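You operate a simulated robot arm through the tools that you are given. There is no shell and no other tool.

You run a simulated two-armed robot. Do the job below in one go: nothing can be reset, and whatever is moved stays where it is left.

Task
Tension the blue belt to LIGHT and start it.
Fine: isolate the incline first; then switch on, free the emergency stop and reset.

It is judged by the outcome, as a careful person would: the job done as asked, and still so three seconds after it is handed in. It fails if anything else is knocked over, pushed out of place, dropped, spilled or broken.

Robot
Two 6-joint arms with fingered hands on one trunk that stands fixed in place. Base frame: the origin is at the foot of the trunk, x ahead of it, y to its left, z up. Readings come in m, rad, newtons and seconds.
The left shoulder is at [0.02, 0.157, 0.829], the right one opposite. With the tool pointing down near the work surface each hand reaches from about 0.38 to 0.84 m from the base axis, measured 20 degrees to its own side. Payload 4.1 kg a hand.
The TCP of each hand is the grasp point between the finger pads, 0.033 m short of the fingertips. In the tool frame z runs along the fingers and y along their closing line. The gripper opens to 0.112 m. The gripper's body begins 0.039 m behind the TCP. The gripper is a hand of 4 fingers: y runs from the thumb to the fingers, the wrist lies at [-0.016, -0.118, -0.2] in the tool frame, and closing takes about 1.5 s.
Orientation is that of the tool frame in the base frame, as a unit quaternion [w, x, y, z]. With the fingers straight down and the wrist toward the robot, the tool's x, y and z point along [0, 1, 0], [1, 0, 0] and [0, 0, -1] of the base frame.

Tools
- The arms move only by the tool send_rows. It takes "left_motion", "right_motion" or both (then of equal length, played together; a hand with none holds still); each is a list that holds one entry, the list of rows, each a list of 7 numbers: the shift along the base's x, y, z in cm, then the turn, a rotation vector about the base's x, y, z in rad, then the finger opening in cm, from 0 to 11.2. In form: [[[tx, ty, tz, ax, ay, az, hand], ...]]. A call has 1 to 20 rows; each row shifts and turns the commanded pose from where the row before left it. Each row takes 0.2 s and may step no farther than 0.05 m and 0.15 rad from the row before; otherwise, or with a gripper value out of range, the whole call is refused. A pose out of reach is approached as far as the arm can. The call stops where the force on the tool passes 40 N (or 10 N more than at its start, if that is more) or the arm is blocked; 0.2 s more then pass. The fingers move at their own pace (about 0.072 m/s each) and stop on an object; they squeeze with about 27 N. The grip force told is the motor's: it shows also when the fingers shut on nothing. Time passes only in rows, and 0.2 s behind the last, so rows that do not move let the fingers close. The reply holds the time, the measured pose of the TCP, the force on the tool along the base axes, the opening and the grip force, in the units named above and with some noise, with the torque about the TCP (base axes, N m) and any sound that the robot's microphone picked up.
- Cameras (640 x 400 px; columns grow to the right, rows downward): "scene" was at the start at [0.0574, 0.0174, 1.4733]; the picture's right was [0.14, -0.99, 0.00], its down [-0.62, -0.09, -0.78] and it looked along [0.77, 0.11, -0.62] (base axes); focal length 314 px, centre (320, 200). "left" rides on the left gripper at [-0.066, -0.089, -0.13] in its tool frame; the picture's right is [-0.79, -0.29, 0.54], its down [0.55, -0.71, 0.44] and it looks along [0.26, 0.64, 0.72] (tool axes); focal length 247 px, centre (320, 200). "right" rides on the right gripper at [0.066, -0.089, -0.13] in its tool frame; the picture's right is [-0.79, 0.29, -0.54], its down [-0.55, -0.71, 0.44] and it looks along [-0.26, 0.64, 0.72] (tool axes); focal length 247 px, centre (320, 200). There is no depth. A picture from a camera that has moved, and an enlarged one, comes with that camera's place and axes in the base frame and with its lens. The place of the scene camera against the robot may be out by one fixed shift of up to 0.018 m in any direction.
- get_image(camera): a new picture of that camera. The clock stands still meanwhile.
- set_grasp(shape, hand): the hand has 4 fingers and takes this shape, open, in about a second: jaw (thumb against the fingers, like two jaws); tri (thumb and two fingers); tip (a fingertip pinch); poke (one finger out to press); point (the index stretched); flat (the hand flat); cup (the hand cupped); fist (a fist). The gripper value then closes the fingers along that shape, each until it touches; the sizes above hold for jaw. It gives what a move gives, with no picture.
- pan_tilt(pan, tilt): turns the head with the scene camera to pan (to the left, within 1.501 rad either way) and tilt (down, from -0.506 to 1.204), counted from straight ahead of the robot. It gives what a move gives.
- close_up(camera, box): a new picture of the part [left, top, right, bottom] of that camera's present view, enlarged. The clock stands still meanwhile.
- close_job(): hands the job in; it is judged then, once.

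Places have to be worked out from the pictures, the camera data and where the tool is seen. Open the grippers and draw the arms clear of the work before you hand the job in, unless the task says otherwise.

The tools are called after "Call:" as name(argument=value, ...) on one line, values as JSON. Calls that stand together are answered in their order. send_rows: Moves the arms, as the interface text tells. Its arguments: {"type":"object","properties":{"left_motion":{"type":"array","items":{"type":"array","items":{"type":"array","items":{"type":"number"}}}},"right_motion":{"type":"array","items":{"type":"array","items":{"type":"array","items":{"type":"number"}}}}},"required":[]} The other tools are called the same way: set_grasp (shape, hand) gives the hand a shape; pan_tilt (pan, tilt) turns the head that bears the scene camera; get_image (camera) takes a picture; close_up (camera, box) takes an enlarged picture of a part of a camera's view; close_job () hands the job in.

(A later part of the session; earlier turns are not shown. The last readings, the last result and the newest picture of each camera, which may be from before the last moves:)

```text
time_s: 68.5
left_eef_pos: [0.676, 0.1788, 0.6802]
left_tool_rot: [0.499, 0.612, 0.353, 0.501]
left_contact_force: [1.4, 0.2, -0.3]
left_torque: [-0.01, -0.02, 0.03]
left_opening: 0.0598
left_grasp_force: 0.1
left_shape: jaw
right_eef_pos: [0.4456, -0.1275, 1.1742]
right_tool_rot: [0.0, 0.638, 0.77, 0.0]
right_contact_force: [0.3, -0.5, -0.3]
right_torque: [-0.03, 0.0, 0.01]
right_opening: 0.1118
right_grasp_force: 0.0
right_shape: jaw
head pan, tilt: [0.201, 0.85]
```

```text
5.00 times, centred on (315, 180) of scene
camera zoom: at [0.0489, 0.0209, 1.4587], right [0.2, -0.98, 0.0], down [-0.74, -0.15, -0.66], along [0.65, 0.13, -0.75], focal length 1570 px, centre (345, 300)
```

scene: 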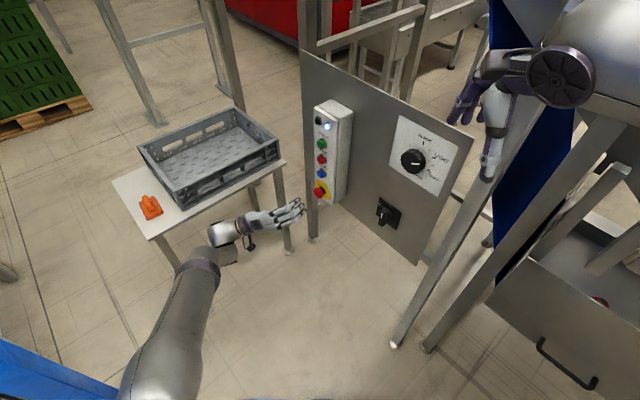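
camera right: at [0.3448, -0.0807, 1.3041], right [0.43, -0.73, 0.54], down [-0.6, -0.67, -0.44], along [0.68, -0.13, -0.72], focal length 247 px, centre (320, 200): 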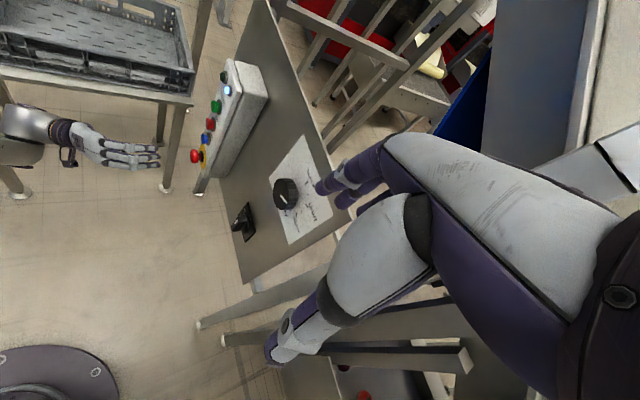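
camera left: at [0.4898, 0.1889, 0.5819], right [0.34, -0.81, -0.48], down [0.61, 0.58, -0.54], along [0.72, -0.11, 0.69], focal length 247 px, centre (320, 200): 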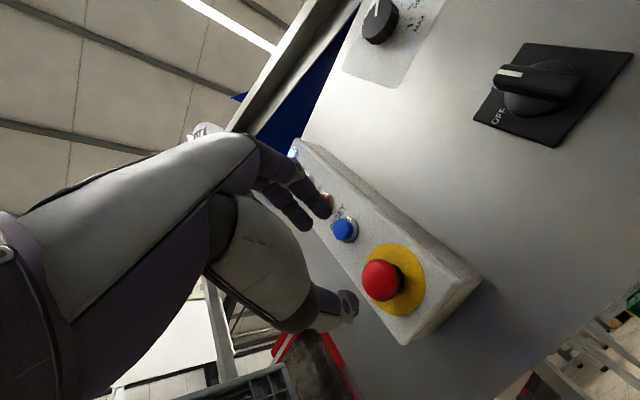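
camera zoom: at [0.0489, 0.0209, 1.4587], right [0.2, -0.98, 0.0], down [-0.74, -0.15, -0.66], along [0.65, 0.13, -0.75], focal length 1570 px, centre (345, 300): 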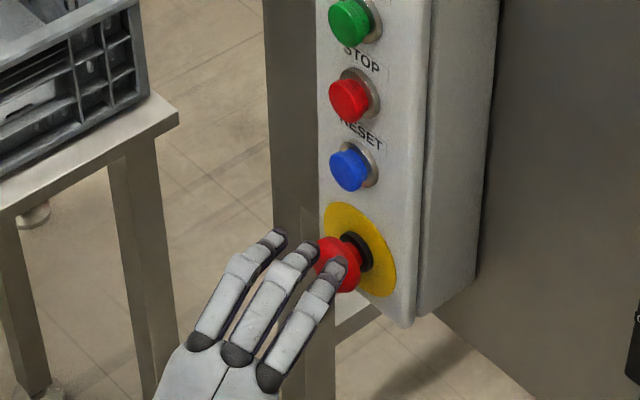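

The hand lines up, with the thumb below and the index and middle fingers above the red head. I'll advance the last 3 cm in two rows and check contact forces.

Call:
send_rows(left_motion=[[[1.5, -0.6, -0.1, 0, 0, 0, 6], [1.5, -0.6, 0, 0, 0, 0, 6]]])

Call:
close_up(camera="left", box=[240, 150, 480, 350])

Call:
close_up(camera="right", box=[130, 110, 230, 190])

Call:
close_up(camera="scene", box=[270, 140, 360, 220])

```text
time_s: 69.1
left_eef_pos: [0.7074, 0.1666, 0.6814]
left_tool_rot: [0.5, 0.613, 0.353, 0.5]
left_contact_force: [-0.1, -0.3, 0.3]
left_torque: [-0.03, -0.01, -0.01]
left_opening: 0.0597
left_grasp_force: 0.2
left_shape: jaw
right_eef_pos: [0.4456, -0.1285, 1.174]
right_tool_rot: [0.0, 0.638, 0.77, -0.001]
right_contact_force: [0.0, -0.1, -0.6]
right_torque: [-0.05, -0.01, 0.02]
right_opening: 0.1118
right_grasp_force: 0.1
right_shape: jaw
head pan, tilt: [0.201, 0.85]
```

```text
2.00 times, centred on (360, 250) of left
camera zoom: at [0.5707, 0.161, 0.5797], right [0.34, -0.81, -0.48], down [0.61, 0.58, -0.54], along [0.72, -0.11, 0.69], focal length 494 px, centre (240, 100)
```

zoom: 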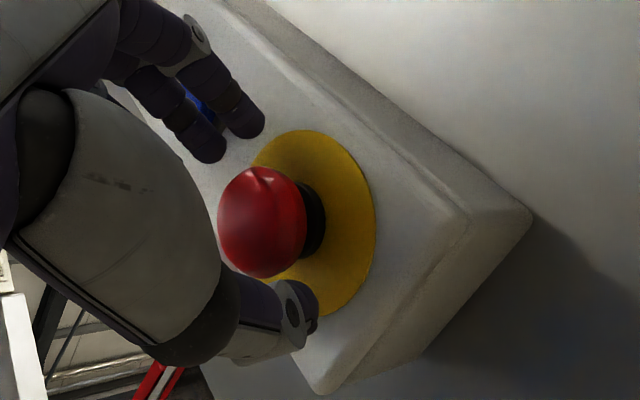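

```text
5.00 times, centred on (180, 150) of right
camera zoom: at [0.3449, -0.0806, 1.3041], right [0.43, -0.73, 0.54], down [-0.6, -0.67, -0.44], along [0.68, -0.13, -0.72], focal length 1235 px, centre (1020, 450)
```

zoom: 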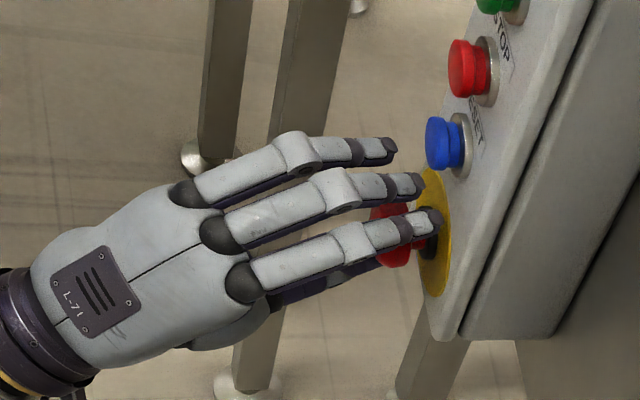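

```text
5.00 times, centred on (315, 180) of scene
camera zoom: at [0.0489, 0.0209, 1.4587], right [0.2, -0.98, 0.0], down [-0.74, -0.15, -0.66], along [0.65, 0.13, -0.75], focal length 1570 px, centre (345, 300)
```

zoom: 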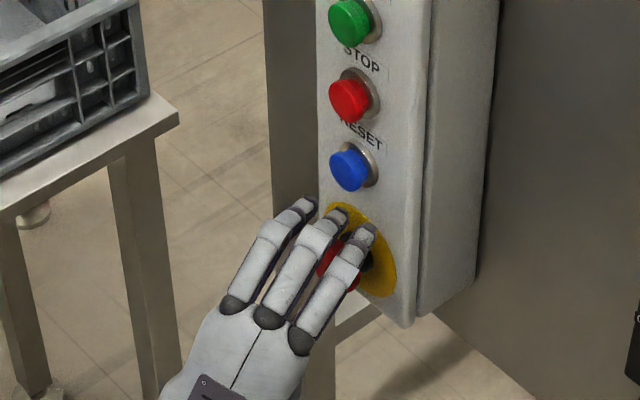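

No contact yet, and the red head sits between thumb and fingers. I'll close gently on it.

Call:
send_rows(left_motion=[[[0, 0, 0, 0, 0, 0, 0], [0, 0, 0, 0, 0, 0, 0], [0, 0, 0, 0, 0, 0, 0], [0, 0, 0, 0, 0, 0, 0], [0, 0, 0, 0, 0, 0, 0], [0, 0, 0, 0, 0, 0, 0]]])

Call:
close_up(camera="left", box=[240, 150, 480, 350])

Call:
close_up(camera="right", box=[130, 110, 230, 190])

```text
time_s: 70.5
left_eef_pos: [0.7069, 0.1668, 0.682]
left_tool_rot: [0.5, 0.613, 0.353, 0.5]
left_contact_force: [-0.5, 0.8, -3.4]
left_torque: [-0.02, 0.03, -0.02]
left_opening: 0.0295
left_grasp_force: 27.1
left_shape: jaw
right_eef_pos: [0.4461, -0.1275, 1.1741]
right_tool_rot: [0.0, 0.638, 0.77, 0.0]
right_contact_force: [-0.2, 0.3, 1.1]
right_torque: [-0.01, -0.02, 0.0]
right_opening: 0.112
right_grasp_force: 0.1
right_shape: jaw
head pan, tilt: [0.201, 0.85]
```

```text
2.00 times, centred on (360, 250) of left
camera zoom: at [0.5703, 0.1611, 0.5792], right [0.34, -0.81, -0.48], down [0.61, 0.58, -0.54], along [0.72, -0.11, 0.69], focal length 494 px, centre (240, 100)
```

zoom: 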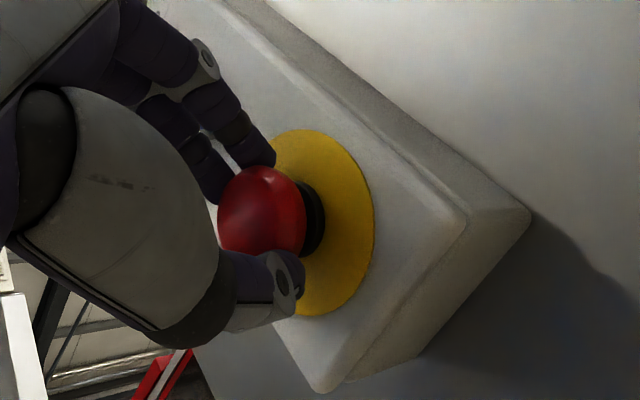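

```text
5.00 times, centred on (180, 150) of right
camera zoom: at [0.345, -0.0807, 1.3041], right [0.43, -0.73, 0.54], down [-0.6, -0.67, -0.44], along [0.68, -0.13, -0.72], focal length 1235 px, centre (1020, 450)
```

zoom: 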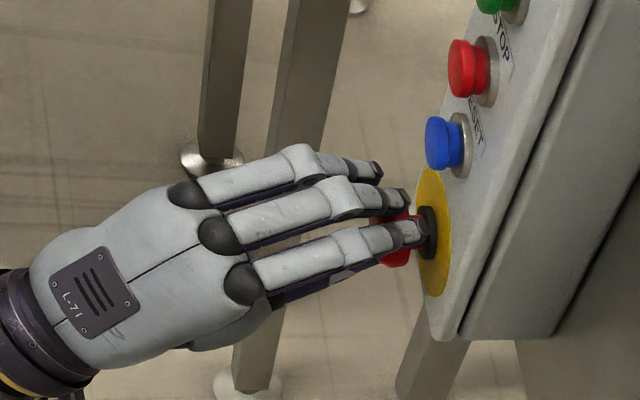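

Gripped at 27 N. I'll twist clockwise about the button's axis and watch for a release.

Call:
send_rows(left_motion=[[[0, 0, -0.08, 0.0783, -0.0622, 0, 0], [0, 0, -0.08, 0.0783, -0.0622, 0, 0], [0, 0, -0.07, 0.0783, -0.0622, 0, 0], [0, 0, -0.07, 0.0783, -0.0622, 0, 0], [0.05, 0.06, -0.06, 0.0783, -0.0622, 0, 0]]])

Call:
close_up(camera="left", box=[240, 150, 480, 350])

Call:
close_up(camera="right", box=[130, 110, 230, 190])

```text
time_s: 71.7
left_eef_pos: [0.6876, 0.1638, 0.6969]
left_tool_rot: [0.42, 0.612, 0.164, 0.649]
left_contact_force: [0.4, -1.0, -1.4]
left_torque: [-0.06, -0.05, 0.09]
left_opening: 0.0214
left_grasp_force: 27.6
left_shape: jaw
left hand out of reach, approached as far as the arm can: row 3, 4, 5
right_eef_pos: [0.4467, -0.1286, 1.1743]
right_tool_rot: [0.0, 0.639, 0.769, 0.0]
right_contact_force: [0.6, -0.3, -0.1]
right_torque: [0.04, 0.08, -0.01]
right_opening: 0.1119
right_grasp_force: 0.0
right_shape: jaw
head pan, tilt: [0.201, 0.85]
```

```text
2.00 times, centred on (360, 250) of left
camera zoom: at [0.5905, 0.2072, 0.5631], right [0.52, -0.59, -0.62], down [0.71, 0.7, -0.07], along [0.48, -0.4, 0.78], focal length 494 px, centre (240, 100)
```

zoom: 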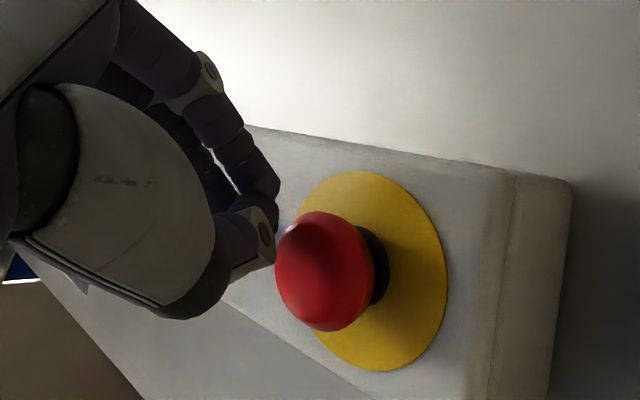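

```text
5.00 times, centred on (180, 150) of right
camera zoom: at [0.3452, -0.0813, 1.304], right [0.43, -0.73, 0.54], down [-0.6, -0.67, -0.44], along [0.68, -0.13, -0.72], focal length 1235 px, centre (1020, 450)
```

zoom: 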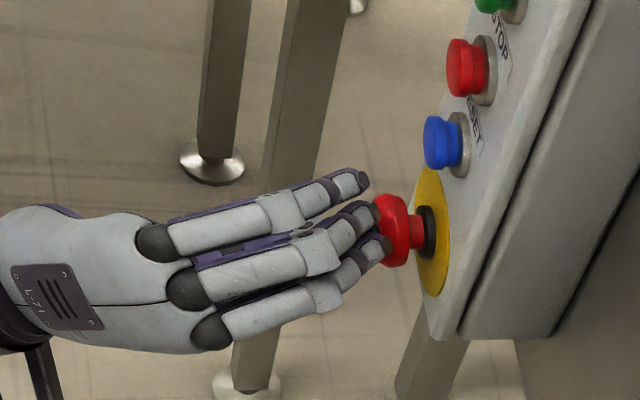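

The arm ran out of reach mid-twist and the fingers slid off the head. I'll open, back off, and compare the e-stop's position with before.

Call:
send_rows(left_motion=[[[0, 0, 0, 0, 0, 0, 6], [0, 0, 0, 0, 0, 0, 6], [0, 0, 0, 0, 0, 0, 6], [-1.5, 0.5, -0.2, 0, 0, 0, 6], [-1.5, 0.5, -0.2, 0, 0, 0, 6], [-1.5, 0.5, -0.2, 0, 0, 0, 6], [-1.5, 0.5, -0.2, 0, 0, 0, 6]]])

Call:
close_up(camera="right", box=[180, 120, 230, 180])

Call:
close_up(camera="scene", box=[305, 160, 345, 210])

Call:
get_image(camera="left")

```text
time_s: 73.3
left_eef_pos: [0.6287, 0.1885, 0.6854]
left_tool_rot: [0.42, 0.613, 0.168, 0.647]
left_contact_force: [0.1, -0.5, 0.2]
left_torque: [-0.01, -0.01, -0.01]
left_opening: 0.0596
left_grasp_force: 0.0
left_shape: jaw
right_eef_pos: [0.4452, -0.1284, 1.1738]
right_tool_rot: [0.0, 0.638, 0.77, 0.0]
right_contact_force: [0.9, -0.3, -0.4]
right_torque: [0.0, 0.02, 0.03]
right_opening: 0.1122
right_grasp_force: 0.0
right_shape: jaw
head pan, tilt: [0.201, 0.85]
```

```text
6.67 times, centred on (205, 150) of right
camera zoom: at [0.345, -0.0808, 1.304], right [0.43, -0.73, 0.54], down [-0.6, -0.67, -0.44], along [0.68, -0.13, -0.72], focal length 1646 px, centre (1087, 533)
```

zoom: 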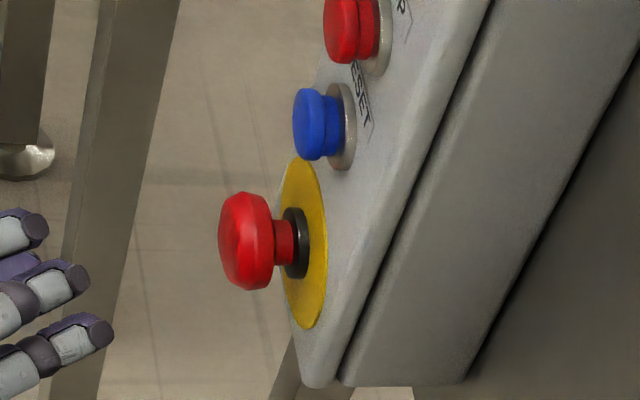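

```text
8.00 times, centred on (325, 185) of scene
camera zoom: at [0.049, 0.0207, 1.4587], right [0.2, -0.98, 0.0], down [-0.74, -0.15, -0.66], along [0.65, 0.13, -0.75], focal length 2512 px, centre (280, 320)
```

zoom: 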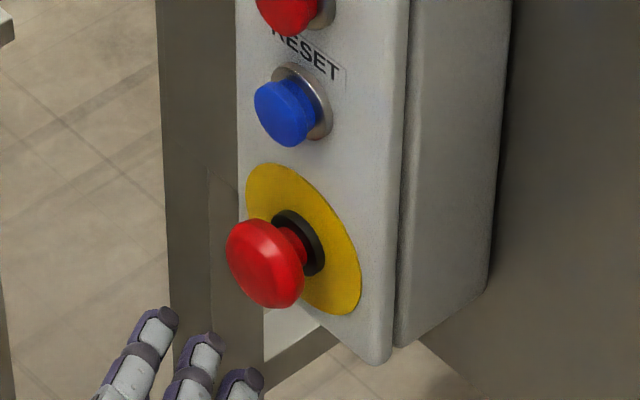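

```text
taken
camera left: at [0.5292, 0.2296, 0.553], right [0.52, -0.58, -0.62], down [0.7, 0.71, -0.08], along [0.49, -0.4, 0.78], focal length 247 px, centre (320, 200)
```

left: 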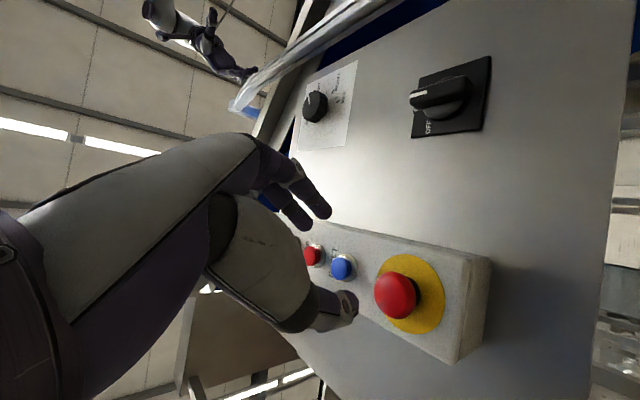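

The e-stop looks unchanged. A roll the other way (thumb upper-left, fingers lower-right) brings the wrist up to shoulder height and closer, so it has more room to twist. I'll re-orient that way at the standoff.

Call:
send_rows(left_motion=[[[-0.06, 0.05, 0.16, 0.138, -0.0051, 0.0014, 6], [-0.06, 0.05, 0.16, 0.138, -0.0051, 0.0014, 6], [-0.06, 0.05, 0.16, 0.138, -0.0051, 0.0014, 6], [-0.06, 0.05, 0.16, 0.138, -0.0051, 0.0014, 6], [-0.06, 0.05, 0.16, 0.138, -0.0051, 0.0014, 6]]])

```text
time_s: 74.5
left_eef_pos: [0.6241, 0.1904, 0.6943]
left_tool_rot: [0.186, 0.71, -0.065, 0.676]
left_contact_force: [0.4, 0.4, -0.7]
left_torque: [0.03, 0.04, -0.01]
left_opening: 0.06
left_grasp_force: 0.0
left_shape: jaw
right_eef_pos: [0.4461, -0.1282, 1.1728]
right_tool_rot: [0.0, 0.638, 0.77, 0.0]
right_contact_force: [-0.2, -0.2, 0.7]
right_torque: [0.01, 0.01, -0.02]
right_opening: 0.1121
right_grasp_force: 0.0
right_shape: jaw
head pan, tilt: [0.201, 0.85]
```

No flags so far. I'll finish the rotation and then rehearse the clockwise twist in free space.

Call:
send_rows(left_motion=[[[-0.06, 0.05, 0.16, 0.138, -0.0051, 0.0014, 6], [-0.06, 0.05, 0.16, 0.138, -0.0051, 0.0014, 6], [-0.06, 0.05, 0.16, 0.138, -0.0051, 0.0014, 6], [-0.06, 0.05, 0.16, 0.138, -0.0051, 0.0014, 6]]])

Call:
get_image(camera="scene")

Call:
get_image(camera="left")

Call:
close_up(camera="right", box=[90, 100, 230, 200])

```text
time_s: 75.5
left_eef_pos: [0.621, 0.1927, 0.7015]
left_tool_rot: [-0.017, 0.728, -0.246, 0.639]
left_contact_force: [-0.3, -0.4, -0.9]
left_torque: [-0.01, 0.03, 0.0]
left_opening: 0.0599
left_grasp_force: 0.2
left_shape: jaw
right_eef_pos: [0.4447, -0.1284, 1.1734]
right_tool_rot: [0.001, 0.638, 0.77, 0.0]
right_contact_force: [-0.5, -0.1, 0.2]
right_torque: [-0.01, 0.0, -0.01]
right_opening: 0.1116
right_grasp_force: 0.0
right_shape: jaw
head pan, tilt: [0.201, 0.85]
```

```text
taken
```

scene: 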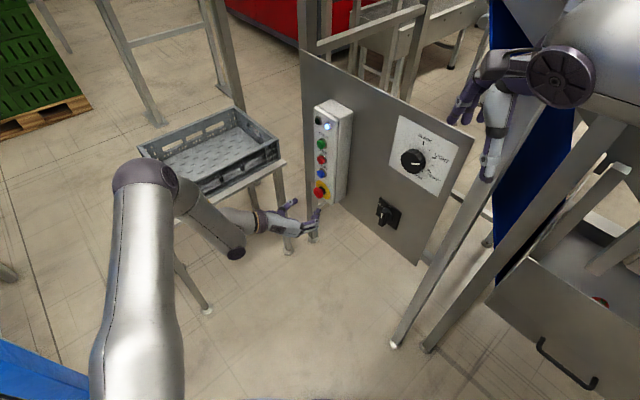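

```text
taken
camera left: at [0.5255, 0.333, 0.6945], right [0.56, 0.4, -0.73], down [0.68, 0.29, 0.67], along [0.48, -0.87, -0.11], focal length 247 px, centre (320, 200)
```

left: 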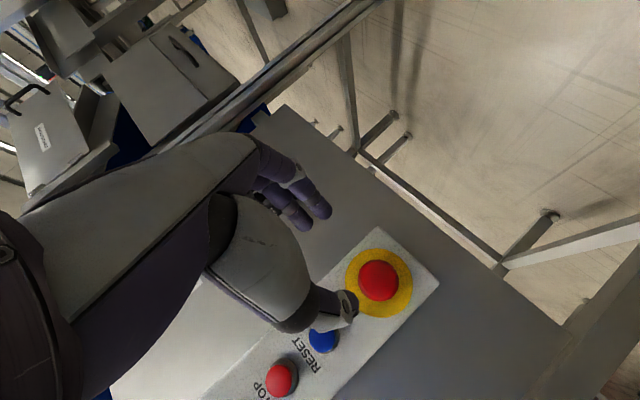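

```text
4.00 times, centred on (160, 150) of right
camera zoom: at [0.345, -0.0806, 1.3041], right [0.43, -0.73, 0.54], down [-0.6, -0.67, -0.44], along [0.68, -0.13, -0.72], focal length 988 px, centre (960, 400)
```

zoom: 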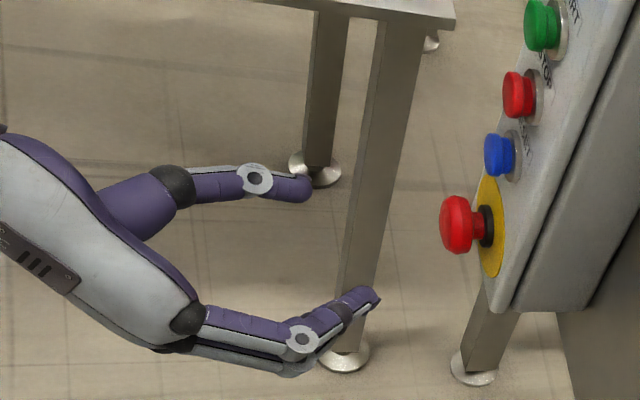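

That's a relaxed configuration. I'll rehearse the clockwise twist here and return.

Call:
send_rows(left_motion=[[[0, 0, 0, 0.1057, -0.084, 0, 6], [0, 0, 0, 0.1057, -0.084, 0, 6], [0, 0, 0, 0.1057, -0.084, 0, 6], [0, 0, 0, 0.1057, -0.084, 0, 6], [0, 0, 0, 0.1057, -0.084, 0, 6], [0, 0, 0, 0.1057, -0.084, 0, 6], [0, 0, 0, 0.1057, -0.084, 0, 6]]])

Call:
send_rows(left_motion=[[[0, 0, 0, -0.1057, 0.084, 0, 6], [0, 0, 0, -0.1057, 0.084, 0, 6], [0, 0, 0, -0.1057, 0.084, 0, 6], [0, 0, 0, -0.1057, 0.084, 0, 6], [0, 0, 0, -0.1057, 0.084, 0, 6], [0, 0, 0, -0.1057, 0.084, 0, 6], [0, 0, 0, -0.1057, 0.084, 0, 6]]])

Call:
close_up(camera="left", box=[300, 200, 460, 350])

```text
time_s: 77.1
left_eef_pos: [0.6361, 0.1968, 0.7028]
left_tool_rot: [-0.317, 0.486, -0.431, 0.691]
left_contact_force: [-0.3, 0.2, -0.1]
left_torque: [-0.01, 0.01, -0.01]
left_opening: 0.0597
left_grasp_force: 0.1
left_shape: jaw
left hand out of reach, approached as far as the arm can: row 7
right_eef_pos: [0.4463, -0.1277, 1.175]
right_tool_rot: [0.0, 0.638, 0.77, 0.0]
right_contact_force: [-0.3, 0.2, 1.6]
right_torque: [-0.01, 0.0, 0.0]
right_opening: 0.1118
right_grasp_force: 0.1
right_shape: jaw
head pan, tilt: [0.201, 0.85]
```

```text
time_s: 78.7
left_eef_pos: [0.6342, 0.1964, 0.7035]
left_tool_rot: [0.013, 0.743, -0.225, 0.63]
left_contact_force: [0.5, 0.6, -1.0]
left_torque: [0.01, -0.02, 0.0]
left_opening: 0.0595
left_grasp_force: 0.1
left_shape: jaw
right_eef_pos: [0.4461, -0.1286, 1.1754]
right_tool_rot: [-0.001, 0.638, 0.77, 0.0]
right_contact_force: [0.1, 0.5, 0.7]
right_torque: [0.0, 0.02, -0.03]
right_opening: 0.112
right_grasp_force: 0.0
right_shape: jaw
head pan, tilt: [0.201, 0.85]
```

```text
2.67 times, centred on (380, 275) of left
camera zoom: at [0.5383, 0.3367, 0.6919], right [0.52, 0.34, -0.78], down [0.71, 0.33, 0.62], along [0.47, -0.88, -0.07], focal length 659 px, centre (160, 0)
```

zoom: 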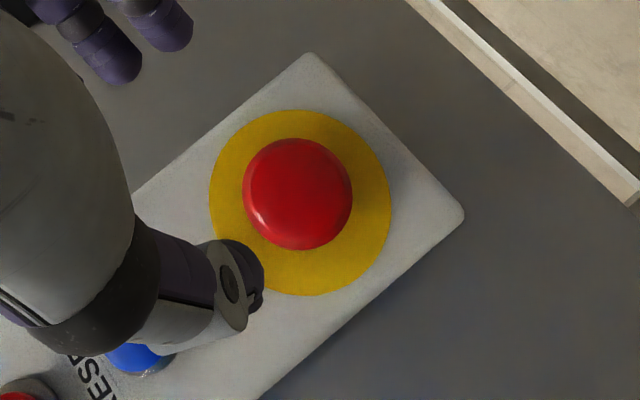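

46° of clean twist is available here. The refined head centre is about (0.7275, 0.1625, 0.679). I'll approach and close.

Call:
send_rows(left_motion=[[[1.49, -0.56, -0.41, 0, 0, 0, 6], [1.49, -0.56, -0.41, 0, 0, 0, 6], [1.49, -0.56, -0.41, 0, 0, 0, 6], [1.49, -0.56, -0.41, 0, 0, 0, 6]]])

Call:
close_up(camera="left", box=[240, 170, 440, 350])

Call:
close_up(camera="right", box=[130, 110, 230, 190])

```text
time_s: 79.7
left_eef_pos: [0.6952, 0.1722, 0.6872]
left_tool_rot: [0.013, 0.743, -0.226, 0.63]
left_contact_force: [0.2, 0.3, 0.4]
left_torque: [0.01, -0.01, 0.02]
left_opening: 0.0598
left_grasp_force: 0.1
left_shape: jaw
right_eef_pos: [0.4461, -0.1285, 1.1743]
right_tool_rot: [0.0, 0.639, 0.769, 0.0]
right_contact_force: [0.1, -0.4, -0.1]
right_torque: [0.02, -0.06, 0.01]
right_opening: 0.1117
right_grasp_force: 0.1
right_shape: jaw
head pan, tilt: [0.201, 0.85]
```

```text
2.22 times, centred on (340, 260) of left
camera zoom: at [0.5984, 0.3133, 0.6755], right [0.52, 0.35, -0.78], down [0.71, 0.33, 0.62], along [0.47, -0.88, -0.08], focal length 549 px, centre (276, 67)
```

zoom: 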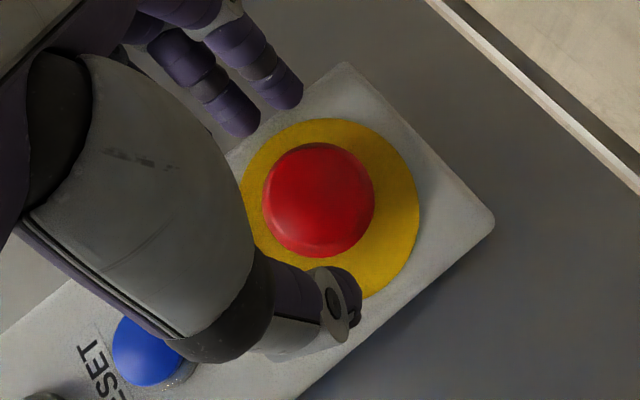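

```text
5.00 times, centred on (180, 150) of right
camera zoom: at [0.3449, -0.0806, 1.3041], right [0.43, -0.73, 0.54], down [-0.6, -0.67, -0.44], along [0.68, -0.13, -0.72], focal length 1235 px, centre (1020, 450)
```

zoom: 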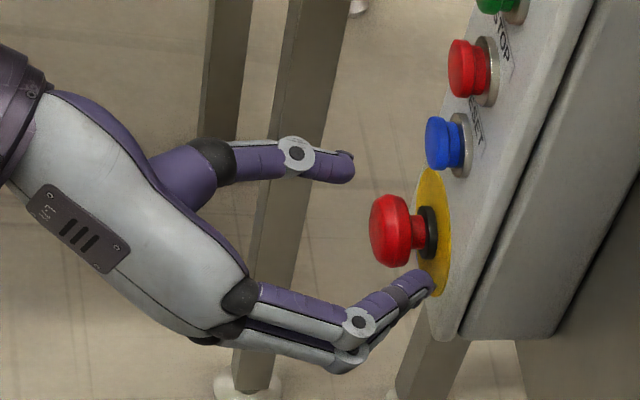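

The head is centred between thumb and fingers. I'll advance 1.2 cm more along the tool axis so the thumb also reaches the rim, then close.

Call:
send_rows(left_motion=[[[0.58, -0.19, -0.13, 0, 0, 0, 6], [0.58, -0.19, -0.13, 0, 0, 0, 6], [0, 0, 0, 0, 0, 0, 0], [0, 0, 0, 0, 0, 0, 0], [0, 0, 0, 0, 0, 0, 0], [0, 0, 0, 0, 0, 0, 0], [0, 0, 0, 0, 0, 0, 0], [0, 0, 0, 0, 0, 0, 0]]])

Call:
close_up(camera="left", box=[240, 170, 440, 350])

Call:
close_up(camera="right", box=[130, 110, 230, 190])

```text
time_s: 81.5
left_eef_pos: [0.708, 0.1692, 0.6846]
left_tool_rot: [0.014, 0.743, -0.226, 0.63]
left_contact_force: [-0.7, 3.7, -1.3]
left_torque: [0.07, 0.04, -0.03]
left_opening: 0.0314
left_grasp_force: 27.2
left_shape: jaw
right_eef_pos: [0.4458, -0.1282, 1.1742]
right_tool_rot: [0.0, 0.638, 0.77, 0.0]
right_contact_force: [-0.8, 0.2, 0.6]
right_torque: [0.01, 0.01, -0.02]
right_opening: 0.1118
right_grasp_force: 0.0
right_shape: jaw
head pan, tilt: [0.201, 0.85]
```

```text
2.22 times, centred on (340, 260) of left
camera zoom: at [0.6106, 0.31, 0.6739], right [0.52, 0.35, -0.78], down [0.71, 0.33, 0.62], along [0.47, -0.88, -0.08], focal length 549 px, centre (276, 67)
```

zoom: 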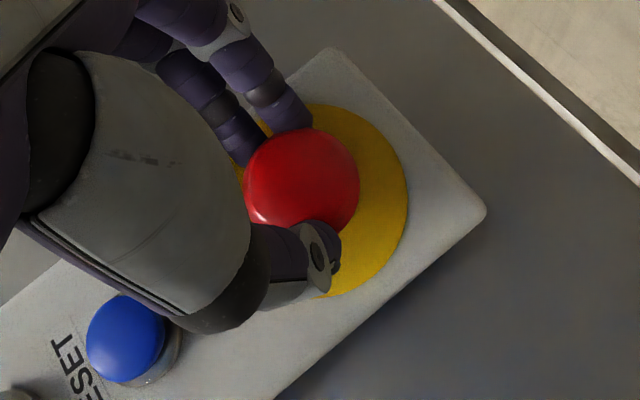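

```text
5.00 times, centred on (180, 150) of right
camera zoom: at [0.345, -0.0806, 1.3041], right [0.43, -0.73, 0.54], down [-0.6, -0.67, -0.44], along [0.68, -0.13, -0.72], focal length 1235 px, centre (1020, 450)
```

zoom: 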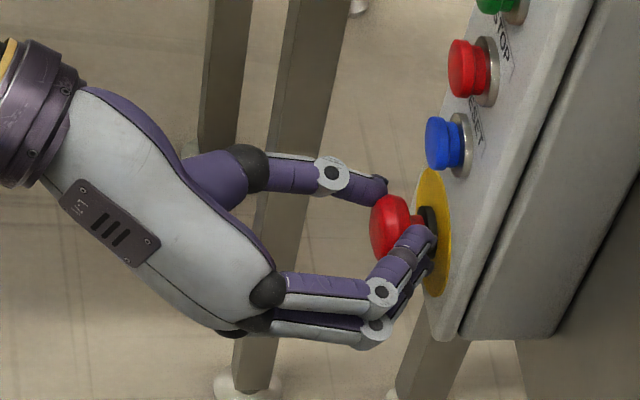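

Good grip with thumb and fingers on opposite sides of the rim. I'll twist clockwise, letting the TCP orbit the button's axis.

Call:
send_rows(left_motion=[[[-0.035, -0.044, -0.07, 0.0783, -0.0622, 0, 0], [-0.03, -0.04, -0.07, 0.0783, -0.0622, 0, 0], [-0.03, -0.035, -0.07, 0.0783, -0.0622, 0, 0], [-0.02, -0.03, -0.08, 0.0783, -0.0622, 0, 0], [-0.015, -0.02, -0.08, 0.0783, -0.0622, 0, 0], [-0.01, -0.01, -0.08, 0.0783, -0.0622, 0, 0]]])

Call:
close_up(camera="left", box=[240, 170, 440, 350])

Call:
close_up(camera="right", box=[130, 110, 230, 190])

```text
time_s: 82.9
left_eef_pos: [0.7043, 0.1667, 0.6798]
left_tool_rot: [-0.201, 0.595, -0.367, 0.686]
left_contact_force: [-5.4, -11.9, 6.4]
left_torque: [-0.47, 0.27, -0.8]
left_opening: 0.0299
left_grasp_force: 27.1
left_shape: jaw
right_eef_pos: [0.4457, -0.1295, 1.174]
right_tool_rot: [-0.001, 0.638, 0.77, 0.001]
right_contact_force: [0.0, -0.5, 0.5]
right_torque: [0.01, 0.01, 0.02]
right_opening: 0.1119
right_grasp_force: 0.0
right_shape: jaw
head pan, tilt: [0.201, 0.85]
```

```text
2.22 times, centred on (340, 260) of left
camera zoom: at [0.6067, 0.3057, 0.6991], right [0.73, 0.61, -0.31], down [0.42, -0.05, 0.91], along [0.54, -0.79, -0.29], focal length 549 px, centre (276, 67)
```

zoom: 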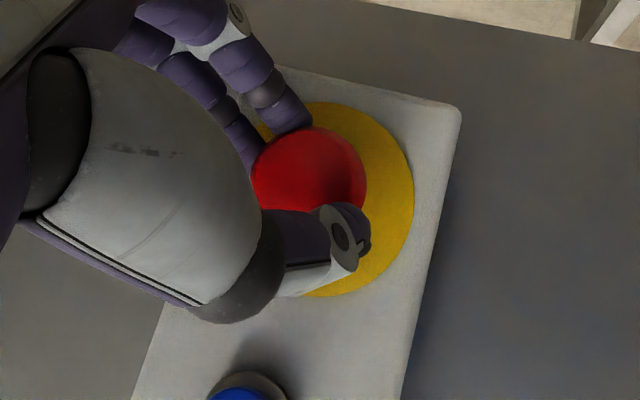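

```text
5.00 times, centred on (180, 150) of right
camera zoom: at [0.3446, -0.0811, 1.3041], right [0.43, -0.73, 0.54], down [-0.6, -0.67, -0.44], along [0.68, -0.13, -0.72], focal length 1235 px, centre (1020, 450)
```

zoom: 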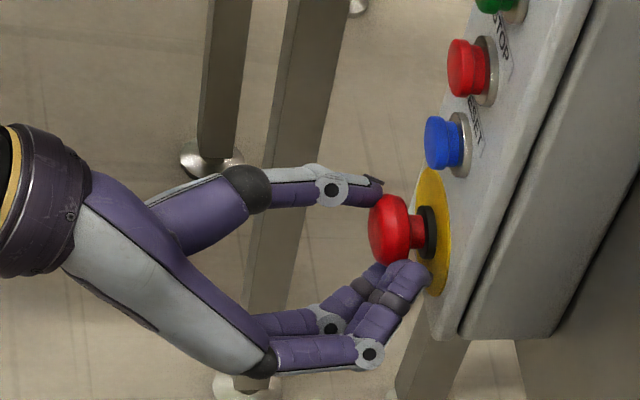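

There is about 0.5 N·m of resisting torque, and the head hasn't popped out. While still gripping, I'll try a gentle straight pull outward along the axis.

Call:
send_rows(left_motion=[[[-0.24, 0.19, 0, 0, 0, 0, 0], [-0.24, 0.19, 0, 0, 0, 0, 0], [-0.24, 0.19, 0, 0, 0, 0, 0]]])

Call:
close_up(camera="right", box=[130, 110, 230, 190])

Call:
close_up(camera="left", box=[240, 170, 440, 350])

```text
time_s: 83.7
left_eef_pos: [0.699, 0.173, 0.6809]
left_tool_rot: [-0.201, 0.596, -0.364, 0.687]
left_contact_force: [6.1, -10.1, -1.8]
left_torque: [-0.27, -0.03, -0.12]
left_opening: 0.028
left_grasp_force: 27.2
left_shape: jaw
right_eef_pos: [0.4461, -0.1292, 1.1738]
right_tool_rot: [0.0, 0.638, 0.77, 0.0]
right_contact_force: [-0.2, -0.3, 0.4]
right_torque: [0.01, 0.02, -0.01]
right_opening: 0.1119
right_grasp_force: 0.0
right_shape: jaw
head pan, tilt: [0.201, 0.85]
```

```text
5.00 times, centred on (180, 150) of right
camera zoom: at [0.3451, -0.0811, 1.304], right [0.43, -0.73, 0.54], down [-0.6, -0.67, -0.44], along [0.68, -0.13, -0.72], focal length 1235 px, centre (1020, 450)
```

zoom: 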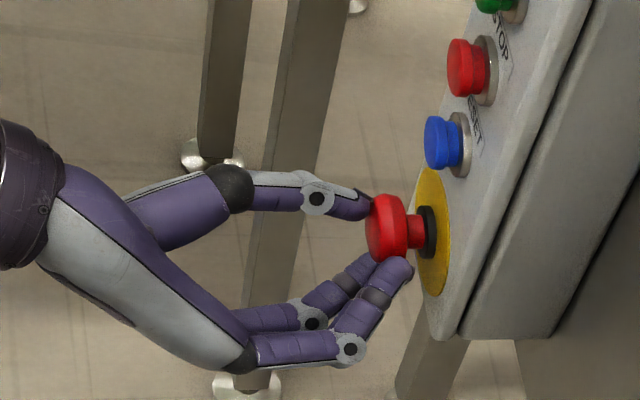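

```text
2.22 times, centred on (340, 260) of left
camera zoom: at [0.6008, 0.3128, 0.6993], right [0.73, 0.61, -0.31], down [0.42, -0.04, 0.91], along [0.54, -0.79, -0.28], focal length 549 px, centre (276, 67)
```

zoom: 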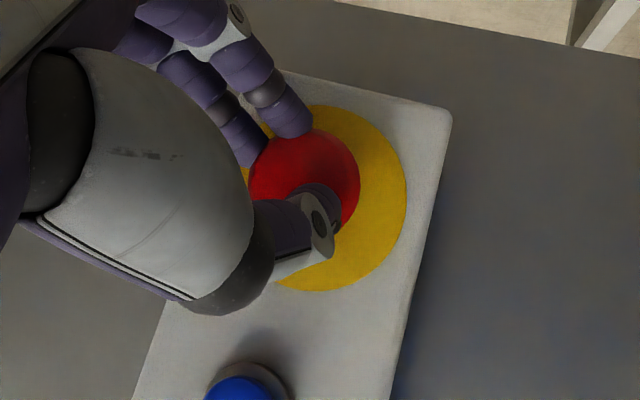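

The head may have moved slightly outward. I'll release, back off and compare carefully.

Call:
send_rows(left_motion=[[[0, 0, 0, 0, 0, 0, 6], [0, 0, 0, 0, 0, 0, 6], [0, 0, 0, 0, 0, 0, 6], [-1.57, 1.24, 0, 0, 0, 0, 6], [-1.57, 1.24, 0, 0, 0, 0, 6], [-1.57, 1.24, 0, 0, 0, 0, 6]]])

Call:
close_up(camera="right", box=[180, 120, 230, 180])

Call:
close_up(camera="scene", box=[305, 160, 345, 210])

Call:
close_up(camera="scene", box=[305, 95, 360, 210])

```text
time_s: 85.1
left_eef_pos: [0.6502, 0.2106, 0.6791]
left_tool_rot: [-0.2, 0.597, -0.364, 0.687]
left_contact_force: [0.4, 0.5, -0.5]
left_torque: [-0.01, 0.03, -0.03]
left_opening: 0.0598
left_grasp_force: 0.0
left_shape: jaw
right_eef_pos: [0.4454, -0.1289, 1.1745]
right_tool_rot: [0.001, 0.638, 0.77, 0.0]
right_contact_force: [0.0, 0.0, 0.1]
right_torque: [0.0, -0.02, 0.05]
right_opening: 0.112
right_grasp_force: 0.0
right_shape: jaw
head pan, tilt: [0.201, 0.85]
```

```text
6.67 times, centred on (205, 150) of right
camera zoom: at [0.3451, -0.0809, 1.304], right [0.43, -0.73, 0.54], down [-0.6, -0.67, -0.44], along [0.68, -0.13, -0.72], focal length 1646 px, centre (1087, 533)
```

zoom: 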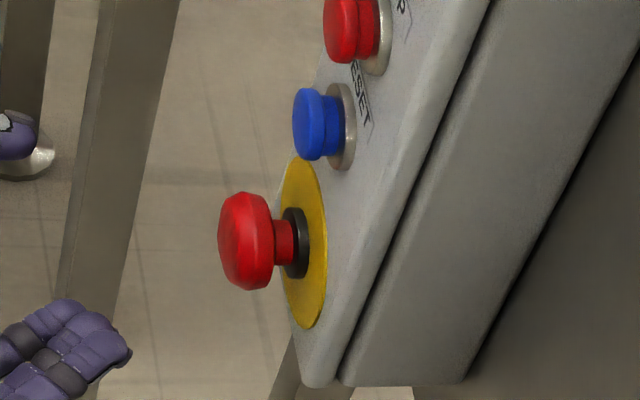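

```text
8.00 times, centred on (325, 185) of scene
camera zoom: at [0.049, 0.0206, 1.4587], right [0.2, -0.98, 0.0], down [-0.74, -0.15, -0.66], along [0.65, 0.13, -0.75], focal length 2512 px, centre (280, 320)
```

zoom: 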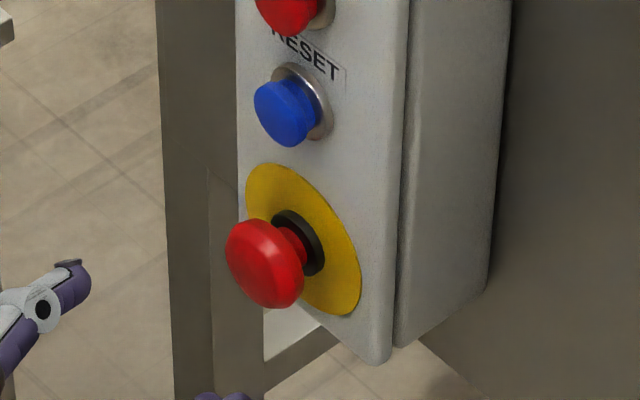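

```text
3.48 times, centred on (332, 152) of scene
camera zoom: at [0.049, 0.0206, 1.4587], right [0.2, -0.98, 0.0], down [-0.74, -0.15, -0.66], along [0.65, 0.13, -0.75], focal length 1092 px, centre (276, 365)
```

zoom: 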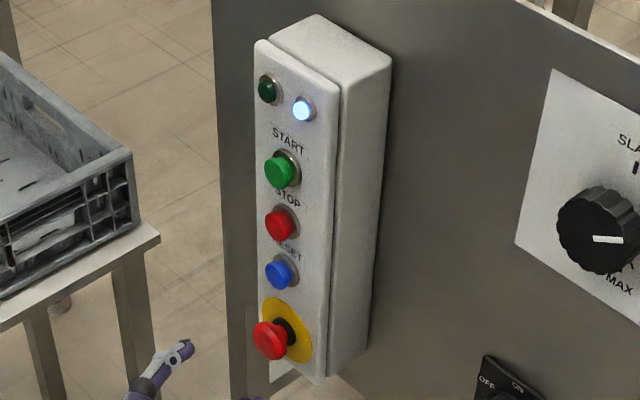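

The e-stop is identical to the start: its stem is fully visible, and it sprang back after the twist and pull, so it may already be free now. The safe way to tell is to reset and start. I'll form a poking finger and see where its tip is.

Call:
set_grasp(hand="left", shape="poke")

Call:
get_image(camera="left")

Call:
close_up(camera="right", box=[60, 60, 240, 200])

Call:
close_up(camera="scene", box=[200, 90, 380, 270])

```text
time_s: 86.0
left_eef_pos: [0.6502, 0.2097, 0.6788]
left_tool_rot: [-0.2, 0.596, -0.365, 0.687]
left_contact_force: [0.6, 0.1, -0.2]
left_torque: [-0.06, -0.03, -0.01]
left_opening: 0.0
left_grasp_force: 0.0
left_shape: poke
right_eef_pos: [0.4462, -0.1288, 1.1737]
right_tool_rot: [0.0, 0.638, 0.77, 0.001]
right_contact_force: [-0.5, 0.3, -0.7]
right_torque: [0.04, 0.01, 0.03]
right_opening: 0.1118
right_grasp_force: 0.1
right_shape: jaw
head pan, tilt: [0.201, 0.85]
```

```text
taken
camera left: at [0.5527, 0.3489, 0.6981], right [0.73, 0.61, -0.31], down [0.42, -0.04, 0.91], along [0.54, -0.79, -0.29], focal length 247 px, centre (320, 200)
```

left: 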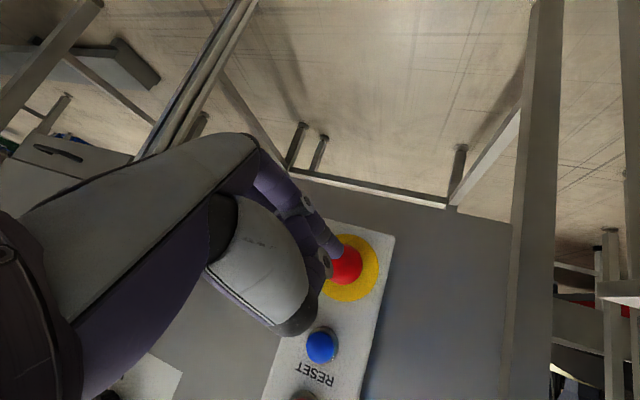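

```text
2.86 times, centred on (150, 130) of right
camera zoom: at [0.345, -0.0807, 1.3041], right [0.43, -0.73, 0.54], down [-0.6, -0.67, -0.44], along [0.68, -0.13, -0.72], focal length 706 px, centre (806, 400)
```

zoom: 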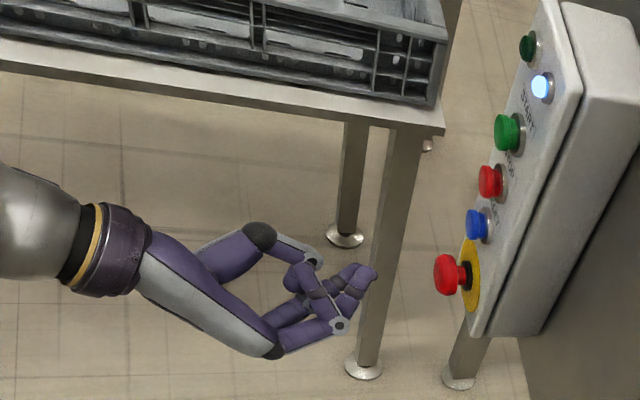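

```text
2.22 times, centred on (290, 180) of scene
camera zoom: at [0.0489, 0.0208, 1.4587], right [0.2, -0.98, 0.0], down [-0.74, -0.15, -0.66], along [0.65, 0.13, -0.75], focal length 698 px, centre (387, 244)
```

zoom: 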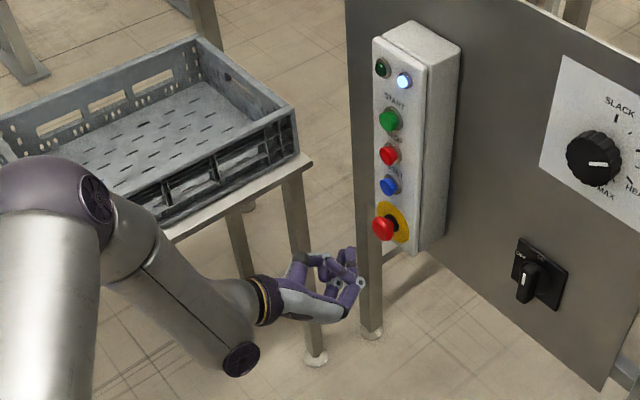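

The poking fingertip sits 33 mm ahead of the TCP along the tool axis. RESET is near (0.746, 0.149, 0.760) on the face. I'll move up and position the fingertip 6 cm in front of it.

Call:
send_rows(left_motion=[[[0, 0, 2.7, 0, 0, 0, 0], [0, 0, 2.7, 0, 0, 0, 0], [0.3, -0.2, 2.64, 0, 0, 0, 0], [1.38, -1.27, 0, 0, 0, 0, 0]]])

Call:
get_image(camera="left")

Call:
close_up(camera="right", box=[110, 60, 250, 180])

Call:
close_up(camera="scene", box=[260, 110, 360, 220])

```text
time_s: 87.0
left_eef_pos: [0.6669, 0.1966, 0.761]
left_tool_rot: [-0.201, 0.597, -0.365, 0.686]
left_contact_force: [0.6, -0.3, 0.1]
left_torque: [-0.03, 0.03, 0.02]
left_opening: 0.0
left_grasp_force: 0.0
left_shape: poke
right_eef_pos: [0.4456, -0.1281, 1.1731]
right_tool_rot: [0.0, 0.638, 0.77, 0.001]
right_contact_force: [-0.4, 0.9, -1.1]
right_torque: [0.01, 0.04, -0.01]
right_opening: 0.1119
right_grasp_force: 0.2
right_shape: jaw
head pan, tilt: [0.201, 0.85]
```

```text
taken
camera left: at [0.5695, 0.3354, 0.7792], right [0.73, 0.61, -0.31], down [0.42, -0.04, 0.91], along [0.54, -0.79, -0.29], focal length 247 px, centre (320, 200)
```

left: 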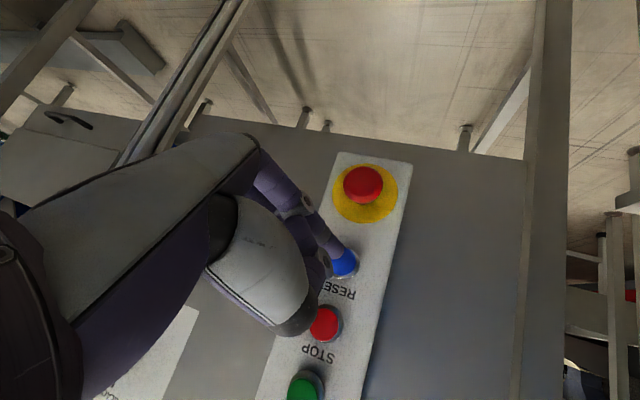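

```text
3.33 times, centred on (180, 120) of right
camera zoom: at [0.3449, -0.0806, 1.3041], right [0.43, -0.73, 0.54], down [-0.6, -0.67, -0.44], along [0.68, -0.13, -0.72], focal length 823 px, centre (787, 467)
```

zoom: 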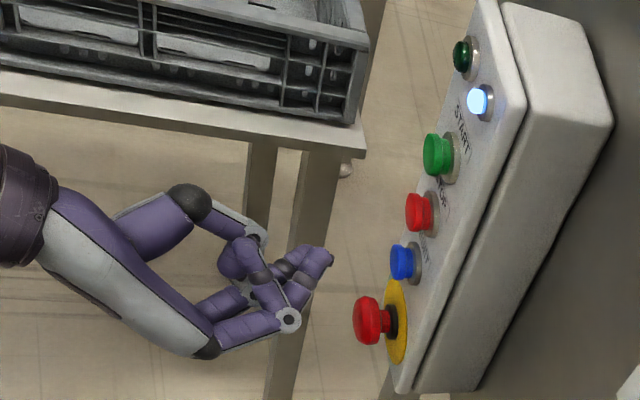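

```text
3.64 times, centred on (310, 165) of scene
camera zoom: at [0.0489, 0.0209, 1.4587], right [0.2, -0.98, 0.0], down [-0.74, -0.15, -0.66], along [0.65, 0.13, -0.75], focal length 1142 px, centre (356, 327)
```

zoom: 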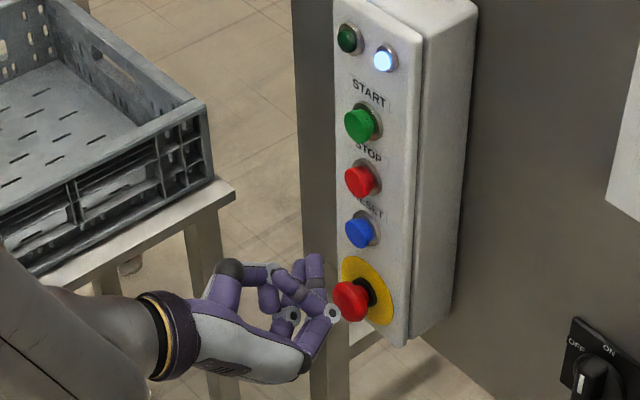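

The fingertip lines up with RESET in both wrist cameras. I'll press straight in along the panel normal with small final steps.

Call:
send_rows(left_motion=[[[0.78, -0.62, -0.05, 0, 0, 0, 0], [0.78, -0.62, -0.05, 0, 0, 0, 0], [0.78, -0.62, 0, 0, 0, 0, 0], [0.63, -0.5, 0, 0, 0, 0, 0]]])

Call:
close_up(camera="right", box=[150, 90, 230, 160])

Call:
close_up(camera="left", box=[260, 180, 420, 320])

```text
time_s: 88.0
left_eef_pos: [0.6985, 0.1735, 0.7581]
left_tool_rot: [-0.201, 0.597, -0.365, 0.686]
left_contact_force: [-0.7, -0.2, 0.5]
left_torque: [0.03, -0.02, 0.03]
left_opening: 0.0
left_grasp_force: 0.0
left_shape: poke
right_eef_pos: [0.4448, -0.1277, 1.1736]
right_tool_rot: [0.0, 0.639, 0.77, 0.001]
right_contact_force: [-0.5, 0.6, -0.4]
right_torque: [0.02, -0.01, -0.02]
right_opening: 0.1116
right_grasp_force: 0.0
right_shape: jaw
head pan, tilt: [0.201, 0.85]
```

```text
5.71 times, centred on (190, 125) of right
camera zoom: at [0.3449, -0.0806, 1.3041], right [0.43, -0.73, 0.54], down [-0.6, -0.67, -0.44], along [0.68, -0.13, -0.72], focal length 1411 px, centre (1063, 629)
```

zoom: 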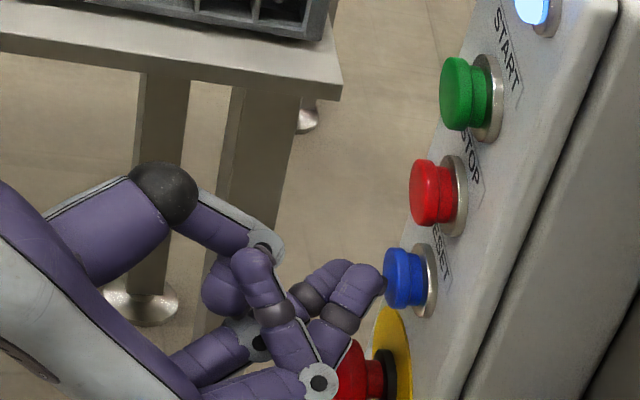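

```text
2.86 times, centred on (340, 250) of left
camera zoom: at [0.6, 0.3113, 0.7781], right [0.73, 0.61, -0.31], down [0.42, -0.04, 0.91], along [0.54, -0.79, -0.29], focal length 706 px, centre (263, 57)
```

zoom: 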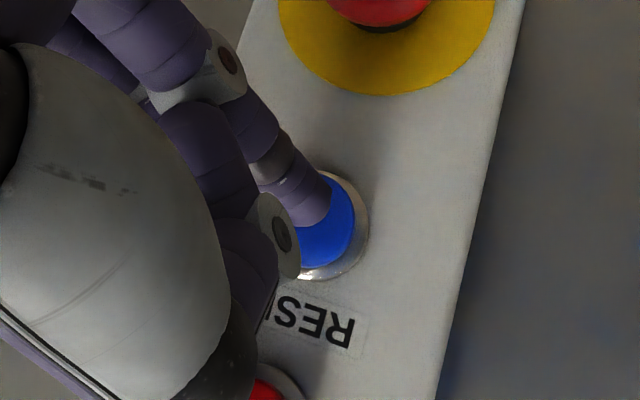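

The fingertip is nearly touching RESET. I'll check from the scene camera that the curled knuckles stay clear of the e-stop before the last centimetre.

Call:
close_up(camera="scene", box=[280, 120, 360, 210])

Call:
get_image(camera="left")

```text
4.44 times, centred on (320, 165) of scene
camera zoom: at [0.0489, 0.0209, 1.4587], right [0.2, -0.98, 0.0], down [-0.74, -0.15, -0.66], along [0.65, 0.13, -0.75], focal length 1395 px, centre (320, 356)
```

zoom: 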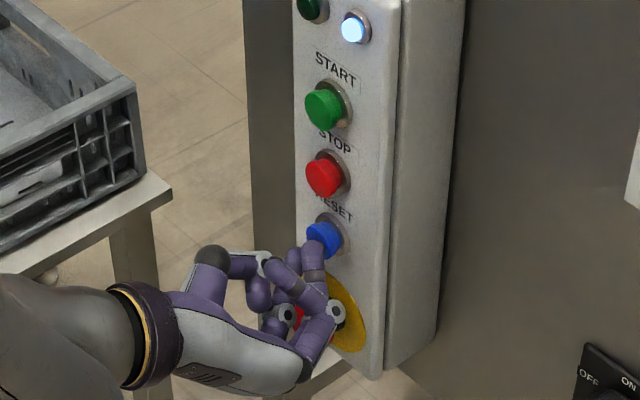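

```text
taken
camera left: at [0.6, 0.3113, 0.7781], right [0.73, 0.61, -0.31], down [0.42, -0.04, 0.91], along [0.54, -0.79, -0.29], focal length 247 px, centre (320, 200)
```

left: 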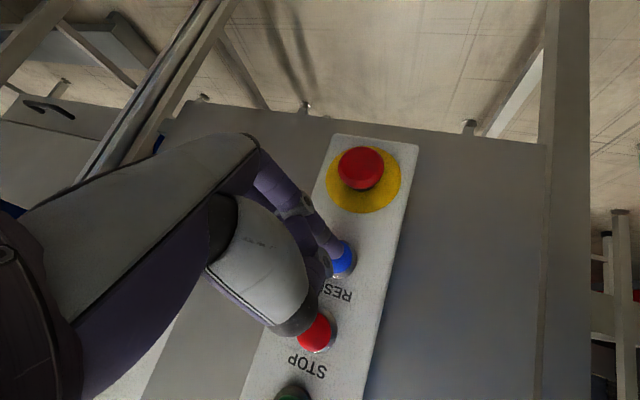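

The knuckle is at z≈0.77 and 5 cm off the face, so it is well clear of the e-stop. Now I'll press RESET.

Call:
send_rows(left_motion=[[[0.39, -0.31, 0, 0, 0, 0, 0], [0.39, -0.31, 0, 0, 0, 0, 0]]])

Call:
close_up(camera="right", box=[150, 60, 250, 160])

```text
time_s: 88.6
left_eef_pos: [0.7056, 0.1672, 0.7592]
left_tool_rot: [-0.202, 0.598, -0.364, 0.685]
left_contact_force: [-3.9, 2.6, -0.3]
left_torque: [-0.03, -0.04, 0.01]
left_opening: 0.0
left_grasp_force: 0.0
left_shape: poke
right_eef_pos: [0.4464, -0.1274, 1.1738]
right_tool_rot: [0.0, 0.638, 0.77, 0.0]
right_contact_force: [0.3, 1.2, 0.0]
right_torque: [0.03, 0.05, 0.03]
right_opening: 0.1121
right_grasp_force: 0.0
right_shape: jaw
head pan, tilt: [0.201, 0.85]
heard: click
```

```text
4.00 times, centred on (200, 110) of right
camera zoom: at [0.3448, -0.0806, 1.3041], right [0.43, -0.73, 0.54], down [-0.6, -0.68, -0.44], along [0.68, -0.13, -0.72], focal length 988 px, centre (800, 560)
```

zoom: 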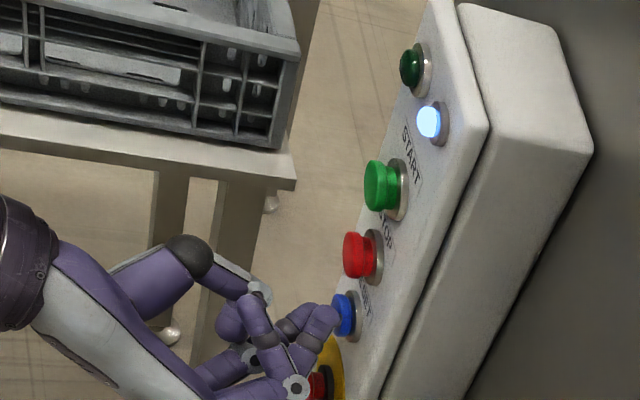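

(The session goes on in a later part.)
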